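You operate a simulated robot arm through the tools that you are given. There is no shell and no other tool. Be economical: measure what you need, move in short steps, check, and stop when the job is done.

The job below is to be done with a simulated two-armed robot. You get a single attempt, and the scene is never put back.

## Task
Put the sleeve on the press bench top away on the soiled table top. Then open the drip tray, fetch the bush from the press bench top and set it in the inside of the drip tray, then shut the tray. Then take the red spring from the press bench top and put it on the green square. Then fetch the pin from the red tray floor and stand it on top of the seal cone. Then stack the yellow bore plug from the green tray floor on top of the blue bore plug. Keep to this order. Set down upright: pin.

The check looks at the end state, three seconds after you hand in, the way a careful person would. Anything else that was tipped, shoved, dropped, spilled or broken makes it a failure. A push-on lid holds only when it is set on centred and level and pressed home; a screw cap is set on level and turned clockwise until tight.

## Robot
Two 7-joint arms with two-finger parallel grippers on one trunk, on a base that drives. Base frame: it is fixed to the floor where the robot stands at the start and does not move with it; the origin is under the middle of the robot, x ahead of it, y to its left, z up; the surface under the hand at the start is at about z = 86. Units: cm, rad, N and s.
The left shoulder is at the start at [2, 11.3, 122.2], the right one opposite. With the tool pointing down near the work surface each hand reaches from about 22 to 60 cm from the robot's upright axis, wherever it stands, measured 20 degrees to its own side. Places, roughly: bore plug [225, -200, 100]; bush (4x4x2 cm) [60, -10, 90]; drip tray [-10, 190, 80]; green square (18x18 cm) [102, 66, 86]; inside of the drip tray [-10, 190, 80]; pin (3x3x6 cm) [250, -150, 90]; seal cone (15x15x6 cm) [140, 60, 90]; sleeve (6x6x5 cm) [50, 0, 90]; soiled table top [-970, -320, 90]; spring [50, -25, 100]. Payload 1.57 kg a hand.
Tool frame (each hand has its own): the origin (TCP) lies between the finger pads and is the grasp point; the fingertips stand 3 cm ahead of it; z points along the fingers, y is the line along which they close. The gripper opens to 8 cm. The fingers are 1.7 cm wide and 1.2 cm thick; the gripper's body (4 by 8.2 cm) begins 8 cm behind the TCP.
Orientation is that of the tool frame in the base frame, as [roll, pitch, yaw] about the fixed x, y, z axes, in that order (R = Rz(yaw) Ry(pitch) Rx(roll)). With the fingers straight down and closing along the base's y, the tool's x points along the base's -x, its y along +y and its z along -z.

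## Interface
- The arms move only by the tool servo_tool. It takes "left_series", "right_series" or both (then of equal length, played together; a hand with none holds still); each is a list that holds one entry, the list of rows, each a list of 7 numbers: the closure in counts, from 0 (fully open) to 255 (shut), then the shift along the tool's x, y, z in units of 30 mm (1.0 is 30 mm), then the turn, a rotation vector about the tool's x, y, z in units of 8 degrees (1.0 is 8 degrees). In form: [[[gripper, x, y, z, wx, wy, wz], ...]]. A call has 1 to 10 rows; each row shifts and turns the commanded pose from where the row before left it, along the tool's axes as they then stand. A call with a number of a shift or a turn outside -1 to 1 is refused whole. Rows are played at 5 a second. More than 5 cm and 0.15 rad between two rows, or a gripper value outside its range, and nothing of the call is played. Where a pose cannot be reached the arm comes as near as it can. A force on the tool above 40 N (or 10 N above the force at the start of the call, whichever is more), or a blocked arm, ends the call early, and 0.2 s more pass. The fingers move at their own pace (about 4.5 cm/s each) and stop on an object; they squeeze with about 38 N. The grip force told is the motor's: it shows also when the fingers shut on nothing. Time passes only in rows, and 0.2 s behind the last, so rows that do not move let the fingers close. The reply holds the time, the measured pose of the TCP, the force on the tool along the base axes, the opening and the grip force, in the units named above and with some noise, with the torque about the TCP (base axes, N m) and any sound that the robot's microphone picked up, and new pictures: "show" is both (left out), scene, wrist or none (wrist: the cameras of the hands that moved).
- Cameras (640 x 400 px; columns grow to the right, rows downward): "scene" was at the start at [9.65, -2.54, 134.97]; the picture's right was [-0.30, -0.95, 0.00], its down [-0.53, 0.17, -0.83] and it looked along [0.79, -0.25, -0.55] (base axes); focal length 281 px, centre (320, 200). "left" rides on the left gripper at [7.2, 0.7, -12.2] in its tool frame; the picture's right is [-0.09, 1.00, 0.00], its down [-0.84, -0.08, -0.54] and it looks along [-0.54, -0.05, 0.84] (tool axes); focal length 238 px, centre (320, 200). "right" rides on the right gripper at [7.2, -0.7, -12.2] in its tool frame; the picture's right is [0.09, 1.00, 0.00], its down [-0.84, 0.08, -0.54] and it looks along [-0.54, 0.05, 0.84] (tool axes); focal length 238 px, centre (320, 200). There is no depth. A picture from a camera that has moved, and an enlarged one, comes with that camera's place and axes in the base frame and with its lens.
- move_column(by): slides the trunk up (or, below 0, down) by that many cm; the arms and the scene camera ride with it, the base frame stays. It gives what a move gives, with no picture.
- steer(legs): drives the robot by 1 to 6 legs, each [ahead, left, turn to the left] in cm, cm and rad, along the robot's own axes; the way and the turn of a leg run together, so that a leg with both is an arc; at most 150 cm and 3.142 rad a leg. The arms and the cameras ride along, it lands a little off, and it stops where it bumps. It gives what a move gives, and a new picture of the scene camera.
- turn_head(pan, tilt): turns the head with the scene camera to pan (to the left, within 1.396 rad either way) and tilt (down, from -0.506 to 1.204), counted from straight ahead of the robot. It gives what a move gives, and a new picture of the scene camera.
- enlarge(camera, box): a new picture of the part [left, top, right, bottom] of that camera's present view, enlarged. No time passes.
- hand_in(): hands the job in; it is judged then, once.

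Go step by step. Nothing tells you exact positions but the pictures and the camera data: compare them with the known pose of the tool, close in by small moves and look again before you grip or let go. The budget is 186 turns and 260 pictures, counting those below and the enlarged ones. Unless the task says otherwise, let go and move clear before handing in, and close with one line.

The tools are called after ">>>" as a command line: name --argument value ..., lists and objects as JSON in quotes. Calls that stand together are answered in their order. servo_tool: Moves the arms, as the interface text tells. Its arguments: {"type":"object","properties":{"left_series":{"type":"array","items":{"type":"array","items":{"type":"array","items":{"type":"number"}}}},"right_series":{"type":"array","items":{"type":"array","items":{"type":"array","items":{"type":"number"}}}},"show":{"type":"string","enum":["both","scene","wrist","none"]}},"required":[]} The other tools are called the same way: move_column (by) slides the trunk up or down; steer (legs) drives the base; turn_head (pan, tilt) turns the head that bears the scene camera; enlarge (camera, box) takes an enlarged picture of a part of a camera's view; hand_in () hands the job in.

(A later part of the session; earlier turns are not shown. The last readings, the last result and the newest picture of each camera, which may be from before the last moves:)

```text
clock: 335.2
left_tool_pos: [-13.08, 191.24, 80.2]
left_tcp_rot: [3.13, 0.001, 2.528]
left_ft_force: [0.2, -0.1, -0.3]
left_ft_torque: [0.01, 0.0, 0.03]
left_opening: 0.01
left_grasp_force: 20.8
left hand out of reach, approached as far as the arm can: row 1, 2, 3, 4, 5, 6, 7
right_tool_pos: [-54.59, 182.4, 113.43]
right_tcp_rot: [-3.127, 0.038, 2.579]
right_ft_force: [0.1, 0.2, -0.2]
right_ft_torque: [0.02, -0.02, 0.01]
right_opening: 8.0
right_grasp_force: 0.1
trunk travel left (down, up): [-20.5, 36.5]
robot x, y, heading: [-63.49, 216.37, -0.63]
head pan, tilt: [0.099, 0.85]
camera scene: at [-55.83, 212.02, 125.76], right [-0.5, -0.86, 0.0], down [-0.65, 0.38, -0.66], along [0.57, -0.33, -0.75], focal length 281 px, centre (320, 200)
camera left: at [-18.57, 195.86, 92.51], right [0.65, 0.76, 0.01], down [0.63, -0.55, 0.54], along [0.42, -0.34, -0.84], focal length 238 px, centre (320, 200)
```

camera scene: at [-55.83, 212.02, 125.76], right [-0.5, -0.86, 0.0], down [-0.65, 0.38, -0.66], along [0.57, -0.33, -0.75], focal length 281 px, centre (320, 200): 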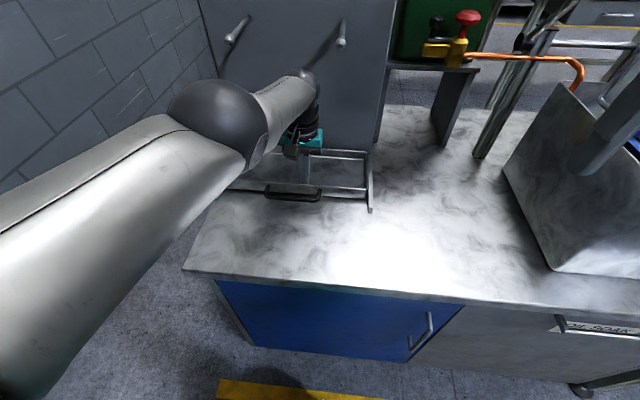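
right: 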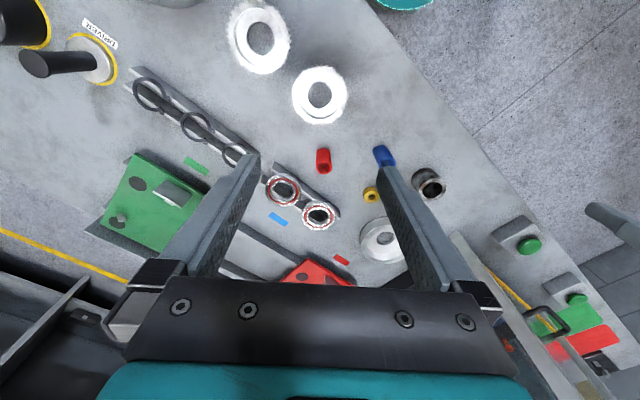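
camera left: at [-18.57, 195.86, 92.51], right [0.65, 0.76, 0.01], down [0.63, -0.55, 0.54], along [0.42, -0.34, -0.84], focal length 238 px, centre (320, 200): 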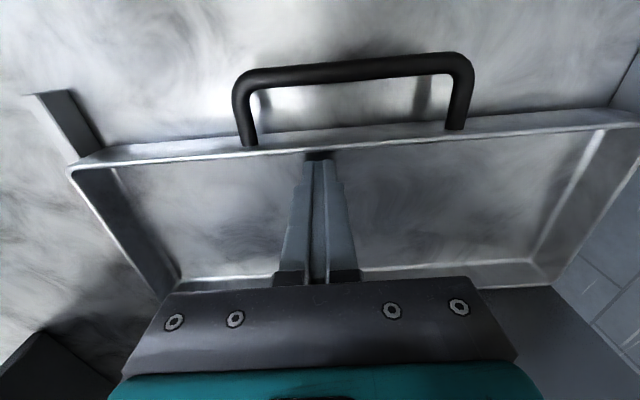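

The arm's command is catching up with its reach. I'll continue to pull, slightly raised.

>>> servo_tool --left_series '[[[255, 0.3, 0, -0.1, 0, 0, 0], [255, 0.3, 0, 0, 0, 0, 0], [255, 0.3, 0, 0, 0, 0, 0], [255, 0.3, 0, 0, 0, 0, 0], [255, 0, 0, 0, 0, 0, 0]]]'

```text
clock: 336.4
left_tool_pos: [-13.12, 191.3, 80.13]
left_tcp_rot: [3.126, 0.013, 2.528]
left_ft_force: [11.3, 13.8, 30.5]
left_ft_torque: [0.49, -0.11, -0.07]
left_opening: 0.0
left_grasp_force: 21.3
left hand out of reach, approached as far as the arm can: row 1, 2, 3, 4
right_tool_pos: [-54.64, 182.63, 113.61]
right_tcp_rot: [-3.124, 0.04, 2.578]
right_ft_force: [-0.3, 0.4, 0.8]
right_ft_torque: [-0.02, 0.01, 0.03]
right_opening: 7.99
right_grasp_force: 0.1
trunk travel left (down, up): [-20.5, 36.5]
robot x, y, heading: [-63.77, 216.32, -0.623]
head pan, tilt: [0.099, 0.85]
camera scene: at [-55.92, 212.27, 125.8], right [-0.5, -0.86, 0.0], down [-0.65, 0.38, -0.66], along [0.57, -0.33, -0.75], focal length 281 px, centre (320, 200)
camera left: at [-18.83, 195.83, 92.39], right [0.65, 0.76, 0.02], down [0.63, -0.55, 0.55], along [0.43, -0.35, -0.83], focal length 238 px, centre (320, 200)
```

scene: 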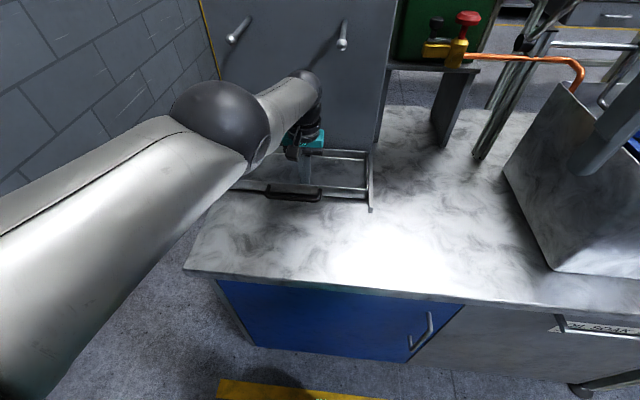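
left: 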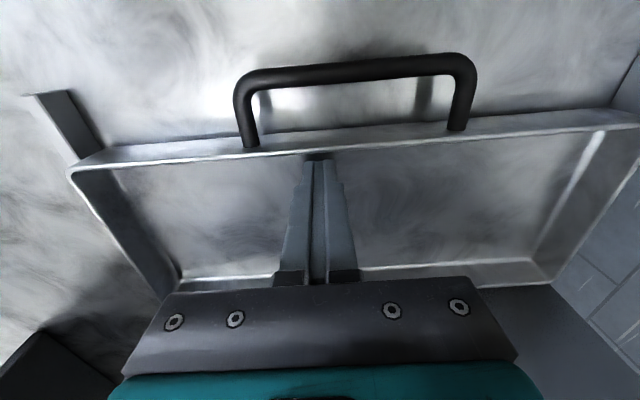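

The tips touch the tray floor and sit right behind the front wall. I'll lift a little, then pull by backing the base.

>>> servo_tool --left_series '[[[255, 0, 0, -0.5, 0, 0, 0], [255, 0, 0, 0, 0, 0, 0]]]' --show "none"

>>> steer --legs '[[-8, 0, 0]]'

```text
clock: 337.0
left_tool_pos: [-13.47, 190.66, 80.9]
left_tcp_rot: [3.132, -0.002, 2.526]
left_ft_force: [-0.5, -0.3, -0.5]
left_ft_torque: [0.0, -0.03, 0.04]
left_opening: 0.0
left_grasp_force: 21.4
left hand out of reach, approached as far as the arm can: row 1
right_tool_pos: [-54.44, 182.4, 113.38]
right_tcp_rot: [-3.126, 0.039, 2.579]
right_ft_force: [0.1, -0.3, 0.1]
right_ft_torque: [-0.02, 0.02, -0.03]
right_opening: 8.04
right_grasp_force: 0.0
trunk travel left (down, up): [-20.5, 36.5]
robot x, y, heading: [-63.53, 216.49, -0.628]
head pan, tilt: [0.099, 0.85]
```

```text
clock: 338.0
left_tool_pos: [-19.89, 195.5, 81.17]
left_tcp_rot: [3.132, 0.001, 2.526]
left_ft_force: [1.4, 0.3, -0.3]
left_ft_torque: [-0.02, 0.01, -0.01]
left_opening: 0.02
left_grasp_force: 21.0
right_tool_pos: [-61.05, 187.05, 113.45]
right_tcp_rot: [-3.126, 0.038, 2.577]
right_ft_force: [-0.4, 0.3, 0.3]
right_ft_torque: [0.02, 0.0, 0.01]
right_opening: 7.99
right_grasp_force: 0.2
trunk travel left (down, up): [-20.5, 36.5]
robot x, y, heading: [-70.13, 221.0, -0.627]
head pan, tilt: [0.099, 0.85]
camera scene: at [-62.38, 216.75, 125.77], right [-0.5, -0.86, 0.0], down [-0.65, 0.38, -0.66], along [0.57, -0.33, -0.75], focal length 281 px, centre (320, 200)
```

scene: 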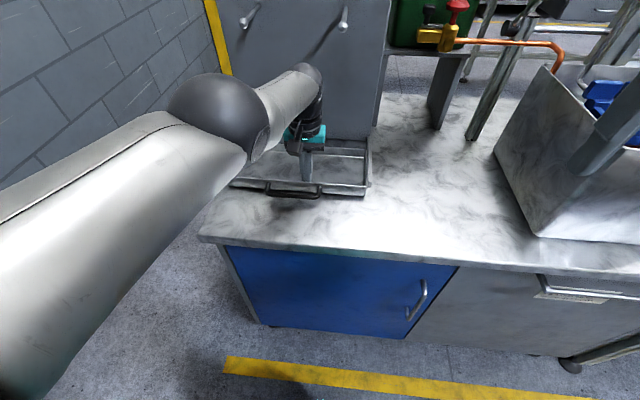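

The tray slides out. I'll pull another 5 cm and look.

>>> steer --legs '[[-5, 0, 0]]'

>>> enlarge --camera "scene" --box '[200, 70, 400, 220]'

```text
clock: 338.9
left_tool_pos: [-23.89, 198.19, 81.21]
left_tcp_rot: [3.131, 0.003, 2.525]
left_ft_force: [0.4, 0.0, 0.3]
left_ft_torque: [-0.01, -0.01, 0.0]
left_opening: 0.0
left_grasp_force: 20.7
right_tool_pos: [-65.06, 189.98, 113.48]
right_tcp_rot: [-3.125, 0.038, 2.579]
right_ft_force: [1.2, 0.4, -0.2]
right_ft_torque: [-0.02, -0.02, -0.01]
right_opening: 8.01
right_grasp_force: 0.1
trunk travel left (down, up): [-20.5, 36.5]
robot x, y, heading: [-74.66, 224.15, -0.627]
head pan, tilt: [0.099, 0.85]
camera scene: at [-66.32, 219.61, 125.77], right [-0.5, -0.86, 0.0], down [-0.65, 0.38, -0.66], along [0.57, -0.33, -0.75], focal length 281 px, centre (320, 200)
```

scene: 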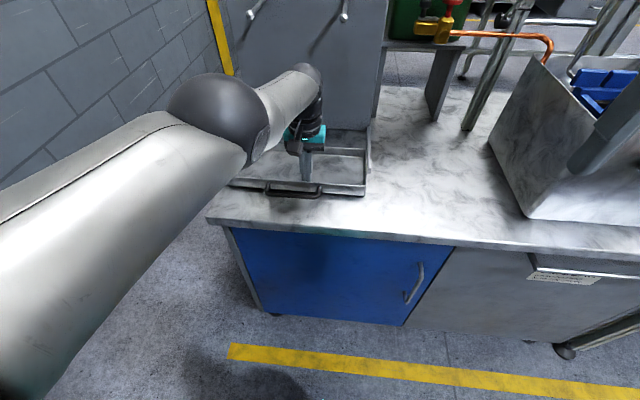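

```text
2.67 times, centred on (300, 145) of scene
camera zoom: at [-66.32, 219.61, 125.77], right [-0.5, -0.86, 0.0], down [-0.65, 0.38, -0.66], along [0.57, -0.33, -0.75], focal length 750 px, centre (373, 347)
```

zoom: 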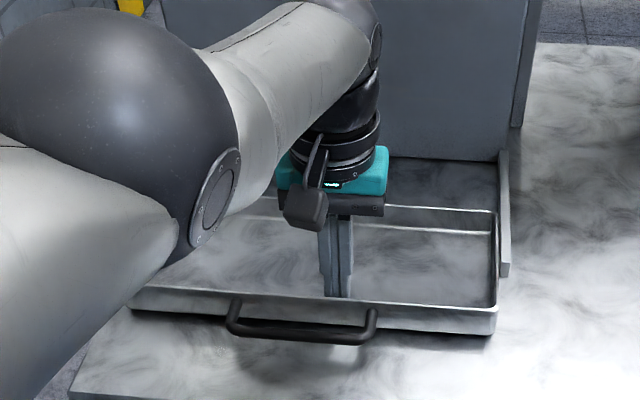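

The tray is open by about 10 cm and still on its rails. I'll lift the hand out and raise the trunk.

>>> servo_tool --left_series '[[[255, 0, 0, -0.8, 0, 0, 0], [255, 0, 0, -1, 0, 0, 0], [255, 0, 0, -1, 0, 0, 0], [255, 0, 0, -1, 0, 0, 0], [255, 0, 0, 0, 0, 0, 0]]]' --show "scene"

>>> move_column --by 36

```text
clock: 340.1
left_tool_pos: [-22.99, 196.87, 92.34]
left_tcp_rot: [3.129, -0.003, 2.527]
left_ft_force: [0.7, 0.8, -0.6]
left_ft_torque: [-0.02, 0.03, -0.06]
left_opening: 0.0
left_grasp_force: 20.8
left hand out of reach, approached as far as the arm can: row 1, 2, 3
right_tool_pos: [-65.05, 189.89, 113.66]
right_tcp_rot: [-3.127, 0.038, 2.579]
right_ft_force: [1.0, -0.1, -0.3]
right_ft_torque: [-0.02, -0.02, 0.01]
right_opening: 7.97
right_grasp_force: 0.1
trunk travel left (down, up): [-20.5, 36.5]
robot x, y, heading: [-74.21, 224.09, -0.628]
head pan, tilt: [0.099, 0.85]
camera scene: at [-66.26, 219.56, 125.76], right [-0.5, -0.86, 0.0], down [-0.65, 0.38, -0.66], along [0.57, -0.33, -0.75], focal length 281 px, centre (320, 200)
```

scene: 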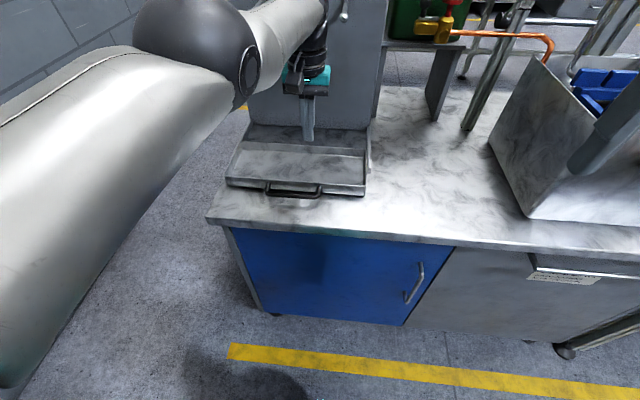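

```text
clock: 343.6
left_tool_pos: [-22.94, 197.01, 128.35]
left_tcp_rot: [3.128, -0.001, 2.526]
left_ft_force: [0.1, -0.2, 0.8]
left_ft_torque: [0.0, 0.0, 0.02]
left_opening: 0.0
left_grasp_force: 21.4
right_tool_pos: [-64.98, 189.91, 149.5]
right_tcp_rot: [-3.128, 0.038, 2.579]
right_ft_force: [0.1, 0.7, -0.3]
right_ft_torque: [0.03, -0.02, 0.01]
right_opening: 8.0
right_grasp_force: 0.1
trunk travel left (down, up): [-56.5, 0.5]
robot x, y, heading: [-73.75, 224.2, -0.624]
head pan, tilt: [0.099, 0.85]
```

I'll tuck the left hand in before driving.

>>> servo_tool --left_series '[[[0, 0.9, 0, -0.4, 0, 0, 0], [0, 0.9, 0, -0.4, 0, 0, 0], [0, 0.9, 0, -0.4, 0, 0, 0], [0, 0.9, 0, -0.4, 0, 0, 0], [0, 0.9, 0, -0.4, 0, 0, 0], [0, 0.9, 0, -0.4, 0, 0, 0], [0, 0, 0, 0, 0, 0, 0]]]' --show "none"

>>> turn_head --pan 0 --tilt 0.6

```text
clock: 345.2
left_tool_pos: [-26.01, 194.77, 136.19]
left_tcp_rot: [3.129, -0.003, 2.524]
left_ft_force: [0.7, -1.2, -0.5]
left_ft_torque: [-0.01, 0.0, 0.04]
left_opening: 7.98
left_grasp_force: 0.0
left hand out of reach, approached as far as the arm can: row 1, 2, 3, 4, 5, 6
right_tool_pos: [-64.93, 190.05, 149.52]
right_tcp_rot: [-3.125, 0.038, 2.579]
right_ft_force: [0.7, -0.5, 0.0]
right_ft_torque: [-0.01, 0.0, 0.0]
right_opening: 8.0
right_grasp_force: 0.0
trunk travel left (down, up): [-56.5, 0.5]
robot x, y, heading: [-74.04, 223.85, -0.63]
head pan, tilt: [0.099, 0.85]
```

```text
clock: 346.0
left_tool_pos: [-25.97, 194.67, 136.24]
left_tcp_rot: [3.128, -0.002, 2.526]
left_ft_force: [0.3, -0.3, -1.0]
left_ft_torque: [-0.02, 0.01, 0.0]
left_opening: 8.0
left_grasp_force: 0.0
right_tool_pos: [-64.96, 189.97, 149.58]
right_tcp_rot: [-3.127, 0.039, 2.578]
right_ft_force: [-0.3, 0.8, 0.5]
right_ft_torque: [0.01, 0.04, -0.02]
right_opening: 7.98
right_grasp_force: 0.1
trunk travel left (down, up): [-56.5, 0.5]
robot x, y, heading: [-73.82, 224.02, -0.625]
head pan, tilt: [0.0, 0.6]
camera scene: at [-65.86, 218.31, 163.84], right [-0.59, -0.81, 0.0], down [-0.46, 0.33, -0.82], along [0.67, -0.48, -0.57], focal length 281 px, centre (320, 200)
```

scene: 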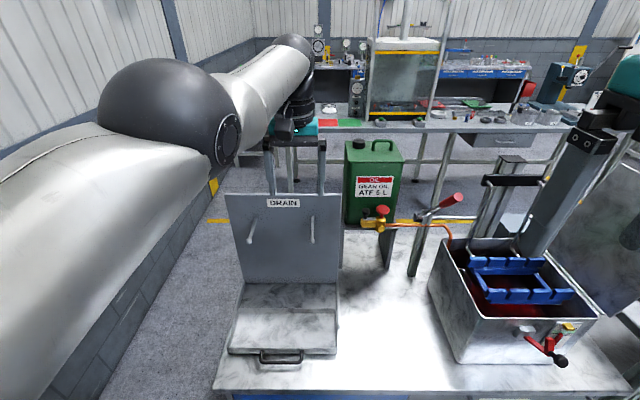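

The left arm seems stuck in a stretched posture. I'll try moving it sideways and up to free it.

>>> servo_tool --left_series '[[[0, 0.5, 0.8, 0, 0, 0, 0], [0, 0.5, 0.8, 0, 0, 0, 0], [0, 0.5, 0.8, 0, 0, 0, 0], [0, 0.5, 0.8, 0, 0, 0, 0], [0, 0.5, 0.8, 0, 0, 0, 0], [0, 0.5, 0.8, 0, 0, 0, 0], [0, 0, 0, 0, 0, 0, 0]]]' --show "scene"

```text
clock: 347.6
left_tool_pos: [-17.21, 204.41, 137.74]
left_tcp_rot: [3.129, -0.004, 2.526]
left_ft_force: [-0.2, 0.1, -0.4]
left_ft_torque: [0.03, -0.01, 0.02]
left_opening: 8.0
left_grasp_force: 0.0
left hand out of reach, approached as far as the arm can: row 1, 2, 3, 4, 5, 6
right_tool_pos: [-65.01, 190.0, 149.48]
right_tcp_rot: [-3.125, 0.037, 2.579]
right_ft_force: [-0.2, -0.7, 0.4]
right_ft_torque: [0.02, -0.01, 0.01]
right_opening: 8.02
right_grasp_force: 0.0
trunk travel left (down, up): [-56.5, 0.5]
robot x, y, heading: [-73.94, 223.91, -0.623]
head pan, tilt: [0.0, 0.6]
camera scene: at [-65.9, 218.26, 163.85], right [-0.59, -0.81, 0.0], down [-0.46, 0.33, -0.83], along [0.67, -0.48, -0.56], focal length 281 px, centre (320, 200)
```

scene: 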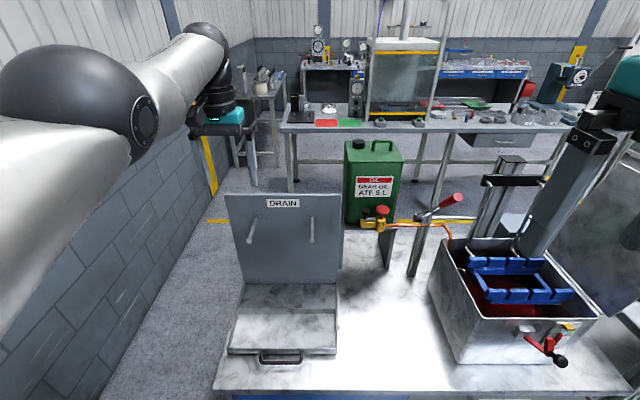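

Still stretched. I'll try a sustained inward pull.

>>> servo_tool --left_series '[[[0, 1, 0, 0, 0, 0, 0], [0, 1, 0, 0, 0, 0, 0], [0, 1, 0, 0, 0, 0, 0], [0, 1, 0, 0, 0, 0, 0], [0, 1, 0, 0, 0, 0, 0], [0, 1, 0, 0, 0, 0, 0], [0, 0, 0, 0, 0, 0, 0], [0, 0, 0, 0, 0, 0, 0]]]' --show "none"

>>> servo_tool --left_series '[[[0, 0, 0, 0, 0, 1, 0], [0, 0, 0, 0, 0, 1, 0], [0, 0, 0, 0, 0, 1, 0], [0, 0, 0, 0, 0, 0, 0]]]' --show "none"

```text
clock: 349.4
left_tool_pos: [-17.64, 204.1, 139.87]
left_tcp_rot: [3.13, -0.004, 2.525]
left_ft_force: [0.4, 0.4, 0.6]
left_ft_torque: [0.01, -0.01, 0.01]
left_opening: 8.0
left_grasp_force: 0.1
left hand out of reach, approached as far as the arm can: row 1, 2, 3, 4, 5, 6
right_tool_pos: [-64.91, 189.98, 149.5]
right_tcp_rot: [-3.126, 0.038, 2.578]
right_ft_force: [1.0, -0.5, 0.3]
right_ft_torque: [-0.02, 0.0, -0.04]
right_opening: 7.98
right_grasp_force: 0.1
trunk travel left (down, up): [-56.5, 0.5]
robot x, y, heading: [-74.08, 223.91, -0.626]
head pan, tilt: [0.0, 0.6]
```

```text
clock: 350.4
left_tool_pos: [-20.92, 207.71, 139.89]
left_tcp_rot: [3.132, -0.239, 2.538]
left_ft_force: [-0.6, -0.8, -0.7]
left_ft_torque: [0.04, 0.0, 0.01]
left_opening: 8.0
left_grasp_force: 0.0
left hand out of reach, approached as far as the arm can: row 1, 2, 3
right_tool_pos: [-64.98, 189.97, 149.53]
right_tcp_rot: [-3.128, 0.038, 2.579]
right_ft_force: [0.5, 0.4, -0.3]
right_ft_torque: [-0.01, 0.01, 0.03]
right_opening: 8.0
right_grasp_force: 0.1
trunk travel left (down, up): [-56.5, 0.5]
robot x, y, heading: [-74.08, 224.02, -0.627]
head pan, tilt: [0.0, 0.6]
```

I'll test whether the command has run away from the arm by commanding outward again.

>>> servo_tool --left_series '[[[0, 0, 0, 0, 0, -1, 0], [0, 0, 0, 0, 0, -1, 0], [0, 0, 0, 0, 0, -1, 0], [0, -1, 0, 0, 0, 0, 0], [0, -1, 0, 0, 0, 0, 0], [0, -1, 0, 0, 0, 0, 0], [0, -1, 0, 0, 0, 0, 0], [0, 0, 0, 0, 0, 0, 0]]]' --show "scene"

```text
clock: 352.2
left_tool_pos: [-13.89, 202.94, 141.44]
left_tcp_rot: [3.132, 0.182, 2.534]
left_ft_force: [-0.5, -0.2, 0.0]
left_ft_torque: [-0.04, -0.01, 0.0]
left_opening: 8.01
left_grasp_force: 0.1
left hand out of reach, approached as far as the arm can: row 1, 2, 3, 4, 5, 6, 7
right_tool_pos: [-64.97, 189.87, 149.67]
right_tcp_rot: [-3.126, 0.038, 2.578]
right_ft_force: [-0.2, -0.3, -0.2]
right_ft_torque: [0.0, -0.02, -0.01]
right_opening: 8.0
right_grasp_force: 0.0
trunk travel left (down, up): [-56.5, 0.5]
robot x, y, heading: [-73.96, 223.94, -0.626]
head pan, tilt: [0.0, 0.6]
camera scene: at [-65.86, 218.31, 163.85], right [-0.59, -0.81, 0.0], down [-0.46, 0.33, -0.83], along [0.67, -0.48, -0.56], focal length 281 px, centre (320, 200)
```

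scene: 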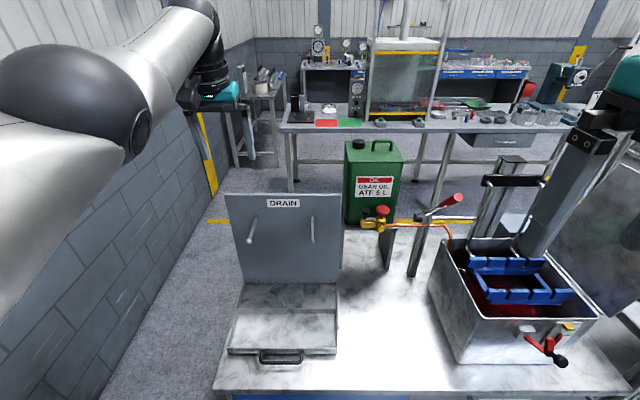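

I'll probe which single motions the arm can still make, in one call of tiny rows.

>>> servo_tool --left_series '[[[0, 0, 0, 0, 0, 0.5, 0], [0, 0, 0, 0, 0.3, 0, 0], [0, 0, 0, 0, -0.3, 0, 0], [0, 0, 0, 0, 0, 0, 0.3], [0, 0, 0, 0, 0, 0, -0.3], [0, 0, 0, 0.3, 0, 0, 0], [0, 0, 0, -0.3, 0, 0, 0], [0, 0, -0.3, 0, 0, 0, 0], [0, 0, 0.3, 0, 0, 0, 0], [0, 0.3, 0, 0, 0, 0, 0]]]' --show "none"

```text
clock: 354.4
left_tool_pos: [-15.2, 204.02, 141.18]
left_tcp_rot: [3.132, 0.11, 2.536]
left_ft_force: [-0.3, 0.4, -0.4]
left_ft_torque: [0.01, -0.04, 0.01]
left_opening: 8.0
left_grasp_force: 0.2
left hand out of reach, approached as far as the arm can: row 1, 10
right_tool_pos: [-64.91, 189.84, 149.45]
right_tcp_rot: [-3.126, 0.039, 2.578]
right_ft_force: [-0.6, 0.2, 0.4]
right_ft_torque: [0.01, 0.0, -0.02]
right_opening: 7.99
right_grasp_force: 0.0
trunk travel left (down, up): [-56.5, 0.5]
robot x, y, heading: [-73.98, 224.03, -0.622]
head pan, tilt: [0.0, 0.6]
```

Vertical and sideways moves work; only the radial one is singular. I'll move down toward shoulder height so the elbow bends, then pull in.

>>> servo_tool --left_series '[[[0, 0, 0, 0.7, 0, 0, 0], [0, 0, 0, 0.7, 0, 0, 0], [0, 0, 0, 0.7, 0, 0, 0], [0, 0, 0, 0.7, 0, 0, 0], [0, 0.4, 0, 0, 0, 0, 0], [0, 0.5, 0, 0, 0, 0, 0], [0, 0.6, 0, 0, 0, 0, 0], [0, 0.7, 0, 0, 0, 0, 0], [0, 0.7, 0, 0, 0, 0, 0], [0, 0, 0, 0, 0, 0, 0]]]' --show "scene"

```text
clock: 356.6
left_tool_pos: [-14.4, 203.4, 132.99]
left_tcp_rot: [3.132, 0.109, 2.537]
left_ft_force: [-0.1, -0.4, 0.7]
left_ft_torque: [0.0, 0.02, -0.03]
left_opening: 8.01
left_grasp_force: 0.1
left hand out of reach, approached as far as the arm can: row 5, 6, 7, 8, 9
right_tool_pos: [-64.96, 189.89, 149.38]
right_tcp_rot: [-3.126, 0.037, 2.579]
right_ft_force: [-0.5, 0.1, 0.6]
right_ft_torque: [-0.02, 0.02, 0.0]
right_opening: 8.0
right_grasp_force: 0.0
trunk travel left (down, up): [-56.5, 0.5]
robot x, y, heading: [-74.32, 224.02, -0.624]
head pan, tilt: [0.0, 0.6]
camera scene: at [-65.86, 218.31, 163.85], right [-0.59, -0.81, 0.0], down [-0.46, 0.33, -0.83], along [0.67, -0.48, -0.56], focal length 281 px, centre (320, 200)
```

scene: 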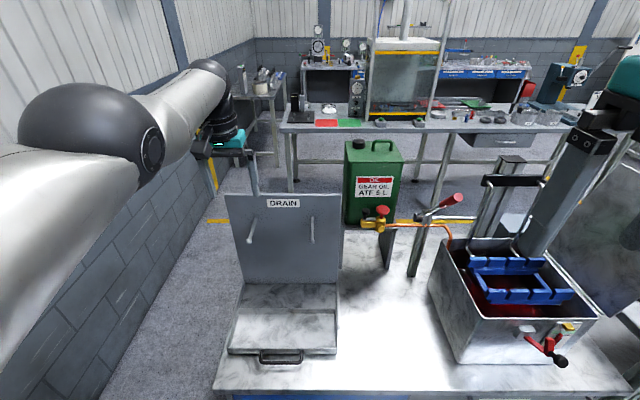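

I'll probe combined motions the same way.

>>> servo_tool --left_series '[[[0, 0.3, 0, 0, 0, 0.5, 0], [0, 0.3, 0, 0, 0, -0.5, 0], [0, -0.3, 0, 0, 0, 0, 0], [0, -0.3, 0, 0, 0, 0.5, 0], [0, -0.3, 0, 0, 0, -0.5, 0], [0, 0.3, 0, -0.4, 0, 0, 0], [0, 0.3, 0, 0.4, 0, 0, 0], [0, 0.3, -0.4, 0, 0, 0, 0], [0, 0, 0, 0, 0, -0.4, 0], [0, 0, 0, 0, 0, 0.4, 0]]]' --show "none"

```text
clock: 358.8
left_tool_pos: [-14.69, 202.48, 132.7]
left_tcp_rot: [3.133, 0.113, 2.535]
left_ft_force: [-0.5, 0.4, -0.4]
left_ft_torque: [0.01, -0.05, 0.03]
left_opening: 8.0
left_grasp_force: 0.1
left hand out of reach, approached as far as the arm can: row 1, 2, 3, 4, 5, 6, 7, 8, 9, 10
right_tool_pos: [-64.88, 189.9, 149.43]
right_tcp_rot: [-3.126, 0.038, 2.578]
right_ft_force: [-0.5, 0.1, -0.4]
right_ft_torque: [0.0, 0.02, -0.03]
right_opening: 8.03
right_grasp_force: 0.1
trunk travel left (down, up): [-56.5, 0.5]
robot x, y, heading: [-73.92, 224.14, -0.63]
head pan, tilt: [0.0, 0.6]
```

I'll swing the arm upward along its reach sphere, where inward becomes tangential.

>>> servo_tool --left_series '[[[0, 0, 0, -1, 0, 0, 0], [0, 0, 0, -1, 0, 0, 0], [0, 0.2, 0, -1, 0, 0, 0], [0, 0.3, 0, -1, 0, 0, 0], [0, 0.4, 0, -1, 0, 0, 0], [0, 0.5, 0, -1, 0, 0, 0], [0, 0.6, 0, -1, 0, 0, 0], [0, 0.7, 0, -1, 0, 0, 0], [0, 1, 0, -0.7, 0, 0, 0], [0, 1, 0, 0, 0, 0, 0]]]' --show "scene"

```text
clock: 361.0
left_tool_pos: [-21.57, 206.49, 158.88]
left_tcp_rot: [3.133, 0.116, 2.535]
left_ft_force: [0.2, 0.5, 0.1]
left_ft_torque: [-0.03, -0.02, 0.01]
left_opening: 7.99
left_grasp_force: 0.1
left hand out of reach, approached as far as the arm can: row 3, 4, 5, 6, 7, 8, 9, 10
right_tool_pos: [-64.94, 189.88, 149.49]
right_tcp_rot: [-3.126, 0.037, 2.578]
right_ft_force: [1.1, 0.8, 0.7]
right_ft_torque: [0.0, -0.01, -0.01]
right_opening: 7.99
right_grasp_force: 0.0
trunk travel left (down, up): [-56.5, 0.5]
robot x, y, heading: [-74.14, 223.76, -0.633]
head pan, tilt: [0.0, 0.6]
camera scene: at [-65.82, 218.3, 163.85], right [-0.59, -0.81, 0.0], down [-0.46, 0.33, -0.82], along [0.67, -0.48, -0.57], focal length 281 px, centre (320, 200)
```

scene: 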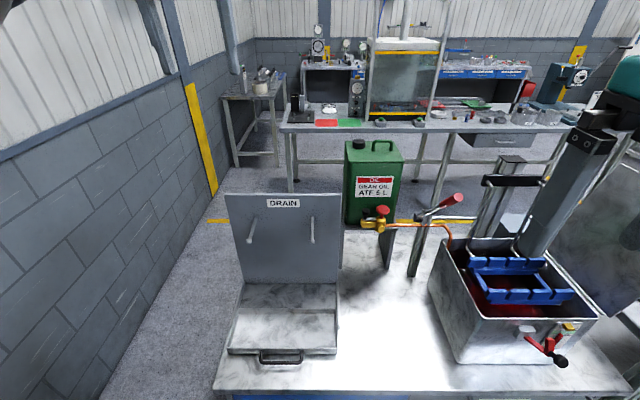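

It is moving in now. I'll continue inward and up.

>>> servo_tool --left_series '[[[0, 0.5, 0, -1, 0, 0, 0], [0, 0.7, 0, -1, 0, 0, 0], [0, 0.8, 0, -0.8, 0, 0, 0], [0, 1, 0, -0.5, 0, 0, 0], [0, 1, 0, 0, 0, 0, 0], [0, 1, 0, 0, 0, 0, 0], [0, 1, 0, 0, 0, 0, 0], [0, 0, 0, 0, 0, 0, 0]]]' --show "none"

```text
clock: 362.8
left_tool_pos: [-21.52, 206.55, 158.87]
left_tcp_rot: [3.133, 0.116, 2.537]
left_ft_force: [0.1, -0.1, 0.3]
left_ft_torque: [0.01, -0.01, 0.03]
left_opening: 8.0
left_grasp_force: 0.1
left hand out of reach, approached as far as the arm can: row 1, 2, 3, 4, 5, 6, 7
right_tool_pos: [-64.9, 189.9, 149.45]
right_tcp_rot: [-3.125, 0.037, 2.579]
right_ft_force: [0.2, 0.3, 0.2]
right_ft_torque: [-0.02, -0.05, 0.0]
right_opening: 8.02
right_grasp_force: 0.0
trunk travel left (down, up): [-56.5, 0.5]
robot x, y, heading: [-74.0, 224.14, -0.627]
head pan, tilt: [0.0, 0.6]
```

Probably the wrist's bend is at its limit. I'll tip the fingers forward to relieve it, then retract.

>>> servo_tool --left_series '[[[0, 0, 0, 0, 0, -1, 0], [0, 0, 0, 0, 0, -1, 0], [0, 0, 0, 0, 0, -1, 0], [0, 0, 0, 0, 0, -1, 0], [0, 0.4, 0, 0, 0, 0, 0], [0, 0.4, 0, 0, 0, 0, 0], [0, 0.4, 0, 0, 0, 0, 0], [0, 0.4, 0, 0, 0, 0, 0], [0, 0.4, 0, 0, 0, 0, 0], [0, 0, 0, 0, 0, 0, 0]]]' --show "none"

```text
clock: 365.0
left_tool_pos: [-13.91, 200.64, 164.84]
left_tcp_rot: [3.131, 0.668, 2.53]
left_ft_force: [0.2, 0.8, 0.0]
left_ft_torque: [0.0, 0.04, 0.03]
left_opening: 7.98
left_grasp_force: 0.1
left hand out of reach, approached as far as the arm can: row 1, 2, 3, 4, 5, 6, 7, 8, 9
right_tool_pos: [-65.04, 189.96, 149.39]
right_tcp_rot: [-3.127, 0.037, 2.577]
right_ft_force: [0.5, 0.6, -0.1]
right_ft_torque: [0.01, 0.01, 0.02]
right_opening: 8.01
right_grasp_force: 0.0
trunk travel left (down, up): [-56.5, 0.5]
robot x, y, heading: [-73.91, 224.19, -0.627]
head pan, tilt: [0.0, 0.6]
```

The wrist turns freely, so the shoulder or elbow is what is stuck. I'll look at the arm.

>>> turn_head --pan 0.8 --tilt 0.0

```text
clock: 366.1
left_tool_pos: [-13.97, 200.61, 164.64]
left_tcp_rot: [3.131, 0.668, 2.53]
left_ft_force: [0.0, 0.3, 0.6]
left_ft_torque: [-0.04, -0.01, 0.01]
left_opening: 8.0
left_grasp_force: 0.0
right_tool_pos: [-64.92, 189.85, 149.51]
right_tcp_rot: [-3.125, 0.038, 2.578]
right_ft_force: [-0.1, 0.0, -0.4]
right_ft_torque: [0.01, 0.03, 0.0]
right_opening: 7.99
right_grasp_force: 0.1
trunk travel left (down, up): [-56.5, 0.5]
robot x, y, heading: [-74.17, 223.87, -0.624]
head pan, tilt: [0.799, 0.0]
camera scene: at [-64.14, 225.04, 169.37], right [0.17, -0.99, 0.0], down [0.0, 0.0, -1.0], along [0.99, 0.17, 0.0], focal length 281 px, centre (320, 200)
```

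scene: 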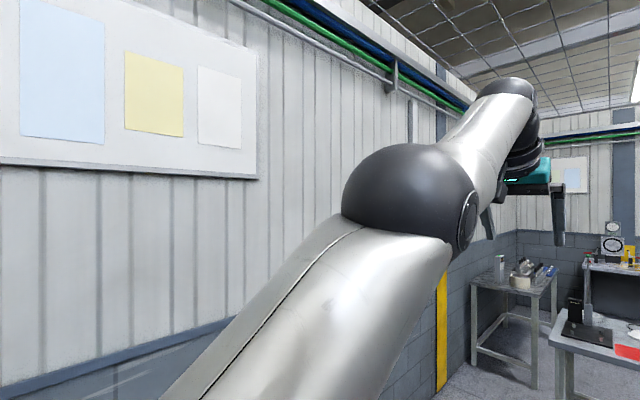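

The arm is nearly straight. I'll try very small inward steps, in case only large ones fail.

>>> servo_tool --left_series '[[[0, 0, 0, 0, 0, 1, 0], [0, 0, 0, 0, 0, 1, 0], [0, 0, 0, 0.2, 0, 0, 0], [0, 0.1, 0, 0.1, 0, 0, 0], [0, 0.1, 0, 0.1, 0, 0, 0], [0, 0.1, 0, 0.1, 0, 0, 0], [0, 0.1, 0, 0, 0, 0, 0], [0, 0.1, 0, 0, 0, 0, 0], [0, 0.1, 0, 0, 0, 0, 0], [0, 0.1, 0, 0, 0, 0, 0]]]' --show "none"

```text
clock: 368.3
left_tool_pos: [-16.32, 202.64, 161.44]
left_tcp_rot: [3.133, 0.46, 2.532]
left_ft_force: [0.2, -0.9, 0.1]
left_ft_torque: [-0.02, -0.01, 0.01]
left_opening: 8.03
left_grasp_force: 0.1
left hand out of reach, approached as far as the arm can: row 1, 2, 5, 6, 7, 8, 9
right_tool_pos: [-65.01, 189.91, 149.51]
right_tcp_rot: [-3.127, 0.04, 2.579]
right_ft_force: [-0.1, 0.1, 0.0]
right_ft_torque: [0.03, 0.03, -0.01]
right_opening: 8.0
right_grasp_force: 0.1
trunk travel left (down, up): [-56.5, 0.5]
robot x, y, heading: [-73.82, 223.93, -0.622]
head pan, tilt: [0.799, 0.0]
```

The last small step succeeded. I'll keep going with small inward steps.

>>> servo_tool --left_series '[[[0, 0.12, 0, 0, 0, 0, 0], [0, 0.12, 0, 0, 0, 0, 0], [0, 0.12, 0, 0, 0, 0, 0], [0, 0.12, 0, 0, 0, 0, 0], [0, 0.12, 0, 0, 0, 0, 0], [0, 0.12, 0, 0, 0, 0, 0], [0, 0.15, 0, 0, 0, 0, 0], [0, 0.15, 0, 0, 0, 0, 0], [0, 0.15, 0, 0, 0, 0, 0], [0, 0.15, 0, 0, 0, 0, 0]]]' --show "none"

```text
clock: 370.5
left_tool_pos: [-16.32, 202.62, 161.53]
left_tcp_rot: [3.129, 0.459, 2.532]
left_ft_force: [0.7, -0.1, 0.1]
left_ft_torque: [0.01, -0.03, -0.02]
left_opening: 8.01
left_grasp_force: 0.0
left hand out of reach, approached as far as the arm can: row 1, 2, 3, 5, 6, 7, 8, 9, 10
right_tool_pos: [-64.98, 190.08, 149.42]
right_tcp_rot: [-3.125, 0.038, 2.577]
right_ft_force: [0.8, -0.3, -0.2]
right_ft_torque: [0.0, 0.01, 0.0]
right_opening: 8.0
right_grasp_force: 0.1
trunk travel left (down, up): [-56.5, 0.5]
robot x, y, heading: [-73.8, 223.86, -0.623]
head pan, tilt: [0.799, 0.0]
```

Still locked. I'll change the arm's posture by turning the tool about its axis, then try retracting.

>>> servo_tool --left_series '[[[0, 0, 0, 0, 0, 0, 1], [0, 0, 0, 0, 0, 0, 1], [0, 0, 0, 0, 0, 0, 1], [0, 0, 0, 0, 0, 0, 1], [0, 0, 0, 0, 0, 0, 1], [0, 0, 0, 0, 0, 0, 1], [0, 0.4, -0.4, 0, 0, 0, 0], [0, 0.4, -0.4, 0, 0, 0, 0], [0, 0.4, -0.4, 0, 0, 0, 0], [0, 0, 0, 0, 0, 0, 0]]]' --show "none"

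```text
clock: 372.7
left_tool_pos: [-16.24, 202.62, 161.48]
left_tcp_rot: [2.781, 0.296, 1.642]
left_ft_force: [-0.2, -0.1, -0.5]
left_ft_torque: [0.04, -0.01, 0.0]
left_opening: 8.01
left_grasp_force: 0.2
left hand out of reach, approached as far as the arm can: row 7, 8, 9
right_tool_pos: [-64.96, 189.84, 149.46]
right_tcp_rot: [-3.124, 0.04, 2.578]
right_ft_force: [0.7, 0.1, 0.0]
right_ft_torque: [0.0, 0.02, 0.01]
right_opening: 7.98
right_grasp_force: 0.0
trunk travel left (down, up): [-56.5, 0.5]
robot x, y, heading: [-74.12, 224.09, -0.629]
head pan, tilt: [0.799, 0.0]
```

I'll test whether the arm still moves downward along the tool.

>>> servo_tool --left_series '[[[0, 0, 0, 0, 0, 0, -1], [0, 0, 0, 0, 0, 0, -1], [0, 0, 0, 0, 0, 0, -1], [0, 0, 0, 0, 0, 0, -1], [0, 0, 0, 0, 0, 0, -1], [0, 0, 0, 0, 0, 0, -1], [0, 0.5, 0, 0.8, 0, 0, 0], [0, 0.5, 0, 0.8, 0, 0, 0], [0, 0.5, 0, 0.8, 0, 0, 0], [0, 0.5, 0, 0.8, 0, 0, 0]]]' --show "none"

```text
clock: 374.9
left_tool_pos: [-12.91, 199.83, 152.76]
left_tcp_rot: [3.131, 0.458, 2.532]
left_ft_force: [-0.3, 0.0, 0.0]
left_ft_torque: [0.02, 0.0, 0.01]
left_opening: 8.0
left_grasp_force: 0.0
left hand out of reach, approached as far as the arm can: row 7, 8, 9, 10
right_tool_pos: [-64.85, 189.8, 149.45]
right_tcp_rot: [-3.125, 0.039, 2.578]
right_ft_force: [0.7, 0.2, -0.6]
right_ft_torque: [0.0, 0.01, 0.02]
right_opening: 8.02
right_grasp_force: 0.1
trunk travel left (down, up): [-56.5, 0.5]
robot x, y, heading: [-74.08, 224.01, -0.629]
head pan, tilt: [0.799, 0.0]
```

The arm only moves on a sphere: the elbow is locked at full stretch. I'll point the fingers forward, face the wall, and press gently against it so the elbow gives way.

>>> servo_tool --left_series '[[[255, 0, 0, 0, 0, -1, 0], [255, 0, 0, 0, 0, -1, 0], [255, 0, 0, 0, 0, -1, 0], [255, 0, 0, 0, 0, -1, 0], [255, 0, 0, 0, 0, -1, 0], [255, 0, 0, 0, 0, -1, 0], [255, 0, 0, 0, 0, -1, 0], [255, 0, 0, 0, 0, 0, 0]]]' --show "none"

>>> steer --legs '[[-5, 0, 0], [0, 0, 1.57]]'

>>> turn_head --pan 0.2 --tilt 0.3

```text
clock: 376.7
left_tool_pos: [-1.5, 190.94, 157.14]
left_tcp_rot: [3.074, 1.44, 2.469]
left_ft_force: [-0.6, 0.6, -0.1]
left_ft_torque: [-0.01, 0.03, -0.01]
left_opening: 0.0
left_grasp_force: 21.4
left hand out of reach, approached as far as the arm can: row 1, 2, 3, 4, 5, 6, 7
right_tool_pos: [-65.06, 189.96, 149.37]
right_tcp_rot: [-3.125, 0.038, 2.577]
right_ft_force: [-0.2, -0.7, 0.5]
right_ft_torque: [0.03, 0.0, 0.01]
right_opening: 8.01
right_grasp_force: 0.1
trunk travel left (down, up): [-56.5, 0.5]
robot x, y, heading: [-73.98, 224.23, -0.629]
head pan, tilt: [0.799, 0.0]
```

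```text
clock: 381.5
left_tool_pos: [-46.51, 300.2, 157.29]
left_tcp_rot: [3.076, 1.438, -2.219]
left_ft_force: [0.7, 0.5, -0.5]
left_ft_torque: [0.01, -0.01, 0.02]
left_opening: 0.0
left_grasp_force: 21.5
right_tool_pos: [-44.09, 236.73, 149.43]
right_tcp_rot: [-3.124, 0.039, -2.111]
right_ft_force: [0.3, -1.0, 0.5]
right_ft_torque: [0.02, -0.02, 0.01]
right_opening: 8.0
right_grasp_force: 0.0
trunk travel left (down, up): [-56.5, 0.5]
robot x, y, heading: [-77.54, 226.93, 0.968]
head pan, tilt: [0.799, 0.0]
camera scene: at [-79.0, 236.64, 169.37], right [0.98, 0.19, 0.0], down [0.0, 0.0, -1.0], along [-0.19, 0.98, 0.0], focal length 281 px, centre (320, 200)
```

scene: 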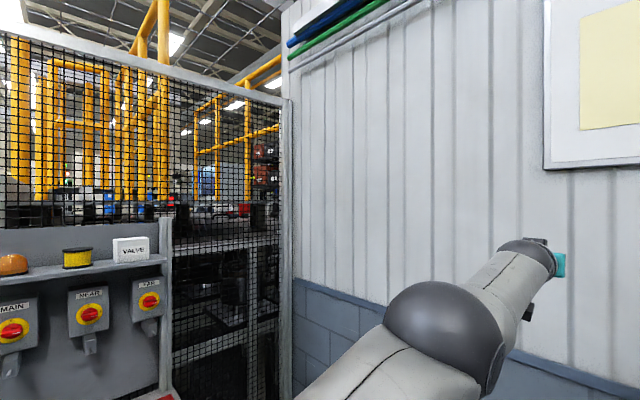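

```text
clock: 382.5
left_tool_pos: [-46.47, 300.01, 157.3]
left_tcp_rot: [3.075, 1.439, -2.22]
left_ft_force: [-0.4, -0.5, 0.5]
left_ft_torque: [0.02, 0.01, 0.02]
left_opening: 0.01
left_grasp_force: 21.3
right_tool_pos: [-44.13, 236.75, 149.44]
right_tcp_rot: [-3.127, 0.04, -2.111]
right_ft_force: [-0.5, 0.1, 0.0]
right_ft_torque: [0.03, 0.01, -0.01]
right_opening: 8.01
right_grasp_force: 0.0
trunk travel left (down, up): [-56.5, 0.5]
robot x, y, heading: [-78.31, 226.94, 0.966]
head pan, tilt: [0.201, 0.3]
camera scene: at [-73.6, 236.39, 166.6], right [0.92, -0.39, 0.0], down [-0.12, -0.27, -0.96], along [0.38, 0.88, -0.3], focal length 281 px, centre (320, 200)
```

scene: 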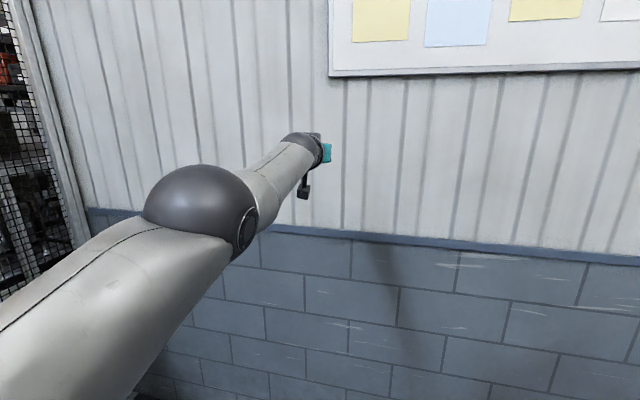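

The gap to the wall is about 30 cm. I'll approach slowly until the fingertips touch.

>>> steer --legs '[[22, 0, 0], [5, 0, 0], [5, 0, 0], [5, 0, 0], [4, 0, 0]]'

```text
clock: 385.6
left_tool_pos: [-28.19, 325.96, 156.99]
left_tcp_rot: [3.079, 1.424, -2.219]
left_ft_force: [-18.7, -25.9, -0.4]
left_ft_torque: [0.08, -0.1, -0.19]
left_opening: 0.0
left_grasp_force: 21.5
right_tool_pos: [-26.08, 262.74, 149.7]
right_tcp_rot: [-3.125, 0.043, -2.113]
right_ft_force: [0.2, -0.2, 0.3]
right_ft_torque: [0.0, 0.03, 0.03]
right_opening: 8.02
right_grasp_force: 0.1
trunk travel left (down, up): [-56.5, 0.5]
robot x, y, heading: [-59.39, 253.68, 0.965]
head pan, tilt: [0.201, 0.3]
stopped in leg 4: the force on the tool passed its limit at 57 N (the readings are from after the stop); the commanded pose is now the measured one
camera scene: at [-55.46, 262.38, 166.66], right [0.92, -0.4, 0.0], down [-0.11, -0.27, -0.96], along [0.38, 0.88, -0.29], focal length 281 px, centre (320, 200)
```

scene: 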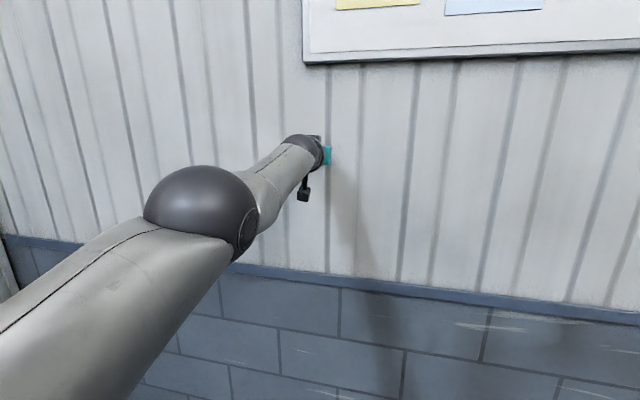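

Contact at 57 N. Now I'll pull the hand straight back along the fingers.

>>> servo_tool --left_series '[[[255, 0, 0, -0.2, 0, 0, 0], [255, 0, 0, -0.3, 0, 0, 0], [255, 0, 0, -0.5, 0, 0, 0], [255, 0, 0, -0.7, 0, 0, 0], [255, 0, 0, -0.8, 0, 0, 0], [255, 0, 0, -0.8, 0, 0, 0], [255, 0, 0, 0, 0, 0, 0]]]' --show "none"

```text
clock: 386.7
left_tool_pos: [-28.17, 326.04, 157.04]
left_tcp_rot: [3.085, 1.4, -2.208]
left_ft_force: [-16.4, -21.0, -0.8]
left_ft_torque: [-0.01, -0.1, -0.1]
left_opening: 0.0
left_grasp_force: 21.3
left hand out of reach, approached as far as the arm can: row 1, 2, 3, 4, 5
right_tool_pos: [-25.97, 262.84, 149.65]
right_tcp_rot: [-3.126, 0.044, -2.115]
right_ft_force: [-0.5, -0.5, 0.2]
right_ft_torque: [0.01, 0.0, 0.0]
right_opening: 8.01
right_grasp_force: 0.1
trunk travel left (down, up): [-56.5, 0.5]
robot x, y, heading: [-59.36, 253.43, 0.963]
head pan, tilt: [0.201, 0.3]
stopped in row 5 (left hand): the force on the tool passed its limit at 45 N (the readings are from after the stop); the commanded pose is now the measured one
```

Pressing end-on doesn't bend it. I'll back off, swing the arm to the left, turn parallel to the wall and press the hand sideways against it, which should flex the elbow.

>>> steer --legs '[[-45, 0, 0], [0, 0, -1.57]]'

>>> servo_tool --left_series '[[[255, 0, 1, -0.2, 0, 0, 0], [255, 0, 1, -0.3, 0, 0, 0], [255, 0, 1, -0.4, 0, 0, 0], [255, 0, 1, -0.5, 0, 0, 0], [255, 0, 1, -0.6, 0, 0, 0], [255, 0, 1, -0.7, 0, 0, 0], [255, 0, 1, -0.8, 0, 0, 0], [255, 0, 1, -0.9, 0, 0, 0], [255, 0, 0, 0, 0, 0, 0]]]' --show "none"

```text
clock: 393.2
left_tool_pos: [-11.76, 186.24, 156.53]
left_tcp_rot: [3.083, 1.398, 2.518]
left_ft_force: [-0.6, -1.1, 0.3]
left_ft_torque: [-0.01, -0.02, -0.01]
left_opening: 0.01
left_grasp_force: 21.7
right_tool_pos: [-74.75, 182.98, 149.59]
right_tcp_rot: [-3.126, 0.038, 2.614]
right_ft_force: [0.8, 0.0, -1.2]
right_ft_torque: [-0.02, 0.01, -0.01]
right_opening: 8.0
right_grasp_force: 0.1
trunk travel left (down, up): [-56.5, 0.5]
robot x, y, heading: [-84.95, 217.04, -0.589]
head pan, tilt: [0.201, 0.3]
camera scene: at [-75.4, 212.74, 166.6], right [-0.38, -0.92, 0.0], down [-0.27, 0.11, -0.96], along [0.88, -0.36, -0.3], focal length 281 px, centre (320, 200)
```

scene: 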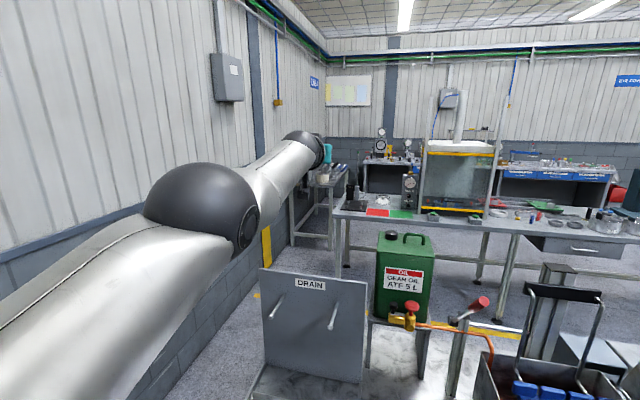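

```text
clock: 395.2
left_tool_pos: [-2.14, 210.43, 160.83]
left_tcp_rot: [3.082, 1.397, 2.516]
left_ft_force: [0.3, 0.6, 0.1]
left_ft_torque: [0.0, -0.02, 0.04]
left_opening: 0.02
left_grasp_force: 20.8
left hand out of reach, approached as far as the arm can: row 1, 2, 3, 4, 5, 6, 7, 8
right_tool_pos: [-74.87, 182.94, 149.43]
right_tcp_rot: [-3.126, 0.037, 2.613]
right_ft_force: [-0.1, -0.2, -0.1]
right_ft_torque: [0.0, 0.01, -0.07]
right_opening: 8.0
right_grasp_force: 0.2
trunk travel left (down, up): [-56.5, 0.5]
robot x, y, heading: [-85.13, 216.71, -0.59]
head pan, tilt: [0.201, 0.3]
```

The hand is now the leftmost part. I'll slide left until it touches the wall.

>>> steer --legs '[[0, 58, 0], [0, 6, 0], [0, 6, 0], [0, 6, 0], [0, 6, 0], [0, 6, 0]]'

```text
clock: 400.8
left_tool_pos: [41.9, 273.73, 160.89]
left_tcp_rot: [3.128, 1.392, 2.515]
left_ft_force: [-1.5, -4.4, 1.2]
left_ft_torque: [0.12, -0.05, 0.34]
left_opening: 0.02
left_grasp_force: 21.1
right_tool_pos: [-30.1, 248.93, 149.4]
right_tcp_rot: [-3.125, 0.037, 2.601]
right_ft_force: [0.1, 0.6, 0.6]
right_ft_torque: [-0.02, 0.01, -0.03]
right_opening: 8.01
right_grasp_force: 0.0
trunk travel left (down, up): [-56.5, 0.5]
robot x, y, heading: [-40.3, 282.87, -0.602]
head pan, tilt: [0.201, 0.3]
stopped in leg 5: the force on the tool passed its limit at 88 N (the readings are from after the stop); the commanded pose is now the measured one
camera scene: at [-30.44, 278.65, 166.6], right [-0.39, -0.92, 0.0], down [-0.27, 0.12, -0.96], along [0.88, -0.37, -0.3], focal length 281 px, centre (320, 200)
```

scene: 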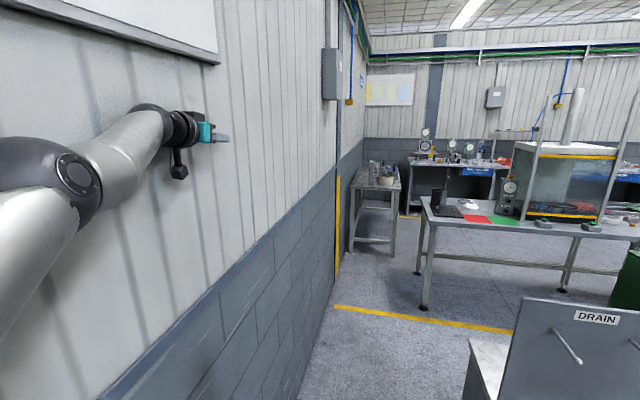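

Contact made. Now I'll try pulling the hand back again.

>>> servo_tool --left_series '[[[255, 0, -0.3, -0.5, 0, 0, 0], [255, 0, -0.3, -0.8, 0, 0, 0], [255, 0, -0.3, -0.8, 0, 0, 0], [255, 0, -0.3, -0.8, 0, 0, 0], [255, 0, -0.3, -0.8, 0, 0, 0], [255, 0, 0, 0, 0, 0, 0]]]' --show "none"

```text
clock: 402.2
left_tool_pos: [40.93, 274.59, 165.68]
left_tcp_rot: [3.128, 1.392, 2.518]
left_ft_force: [-1.1, -1.2, -0.4]
left_ft_torque: [0.02, -0.07, 0.15]
left_opening: 0.0
left_grasp_force: 21.3
left hand out of reach, approached as far as the arm can: row 1, 2, 3, 4, 5
right_tool_pos: [-30.12, 248.96, 149.41]
right_tcp_rot: [-3.125, 0.036, 2.603]
right_ft_force: [-0.5, -0.3, -0.4]
right_ft_torque: [0.02, 0.01, -0.01]
right_opening: 8.01
right_grasp_force: 0.1
trunk travel left (down, up): [-56.5, 0.5]
robot x, y, heading: [-39.99, 282.29, -0.601]
head pan, tilt: [0.201, 0.3]
```

The elbow stays locked. Rather than spend more effort on it, I'll stow the left arm pointing up out of the way and do the rest with the right hand. First I'll back away from the wall and raise it.

>>> steer --legs '[[0, -45, 0]]'

>>> servo_tool --left_series '[[[255, -1, 0, 0, 0, -0.4, 0], [255, -1, 0, 0, 0, -0.4, 0], [255, -1, 0, 0, 0, -0.4, 0], [255, -1, 0, 0, 0, -0.4, 0], [255, -1, 0, 0, 0, -0.4, 0], [255, -1, 0, 0, 0, -0.4, 0], [255, -1, 0, 0, 0, -0.4, 0], [255, -1, 0, 0, 0, -0.4, 0], [255, -1, 0, 0, 0, -0.4, 0], [255, -1, 0, 0, 0, -0.4, 0]]]' --show "none"

```text
clock: 404.9
left_tool_pos: [15.36, 237.42, 165.62]
left_tcp_rot: [3.13, 1.392, 2.515]
left_ft_force: [0.0, -0.8, 0.6]
left_ft_torque: [0.01, -0.03, -0.04]
left_opening: 0.0
left_grasp_force: 21.4
right_tool_pos: [-55.72, 212.28, 149.42]
right_tcp_rot: [-3.126, 0.037, 2.596]
right_ft_force: [0.0, -0.3, 0.0]
right_ft_torque: [-0.02, 0.01, -0.03]
right_opening: 8.02
right_grasp_force: 0.1
trunk travel left (down, up): [-56.5, 0.5]
robot x, y, heading: [-65.73, 246.22, -0.606]
head pan, tilt: [0.201, 0.3]
camera scene: at [-55.82, 242.03, 166.6], right [-0.4, -0.92, 0.0], down [-0.27, 0.12, -0.96], along [0.88, -0.38, -0.3], focal length 281 px, centre (320, 200)
```

scene: 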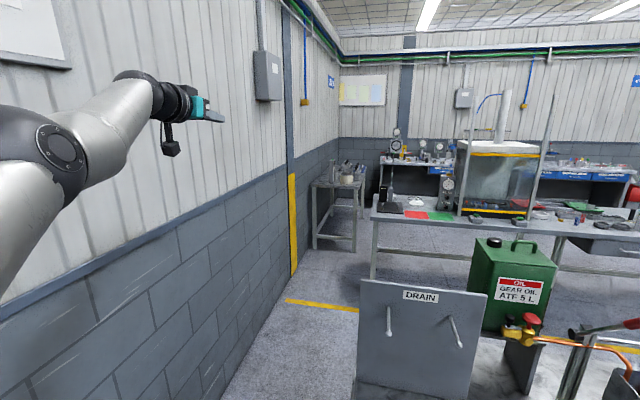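

```text
clock: 407.1
left_tool_pos: [6.93, 235.0, 190.28]
left_tcp_rot: [0.008, 1.191, -0.61]
left_ft_force: [1.2, 0.2, -0.6]
left_ft_torque: [-0.02, 0.04, 0.02]
left_opening: 0.01
left_grasp_force: 21.5
left hand out of reach, approached as far as the arm can: row 1, 2, 3, 4, 5, 6, 7, 8, 9, 10
right_tool_pos: [-55.81, 212.28, 149.33]
right_tcp_rot: [-3.125, 0.038, 2.597]
right_ft_force: [-0.1, 0.6, 0.6]
right_ft_torque: [0.01, -0.01, 0.03]
right_opening: 7.99
right_grasp_force: 0.1
trunk travel left (down, up): [-56.5, 0.5]
robot x, y, heading: [-65.59, 246.1, -0.612]
head pan, tilt: [0.201, 0.3]
```

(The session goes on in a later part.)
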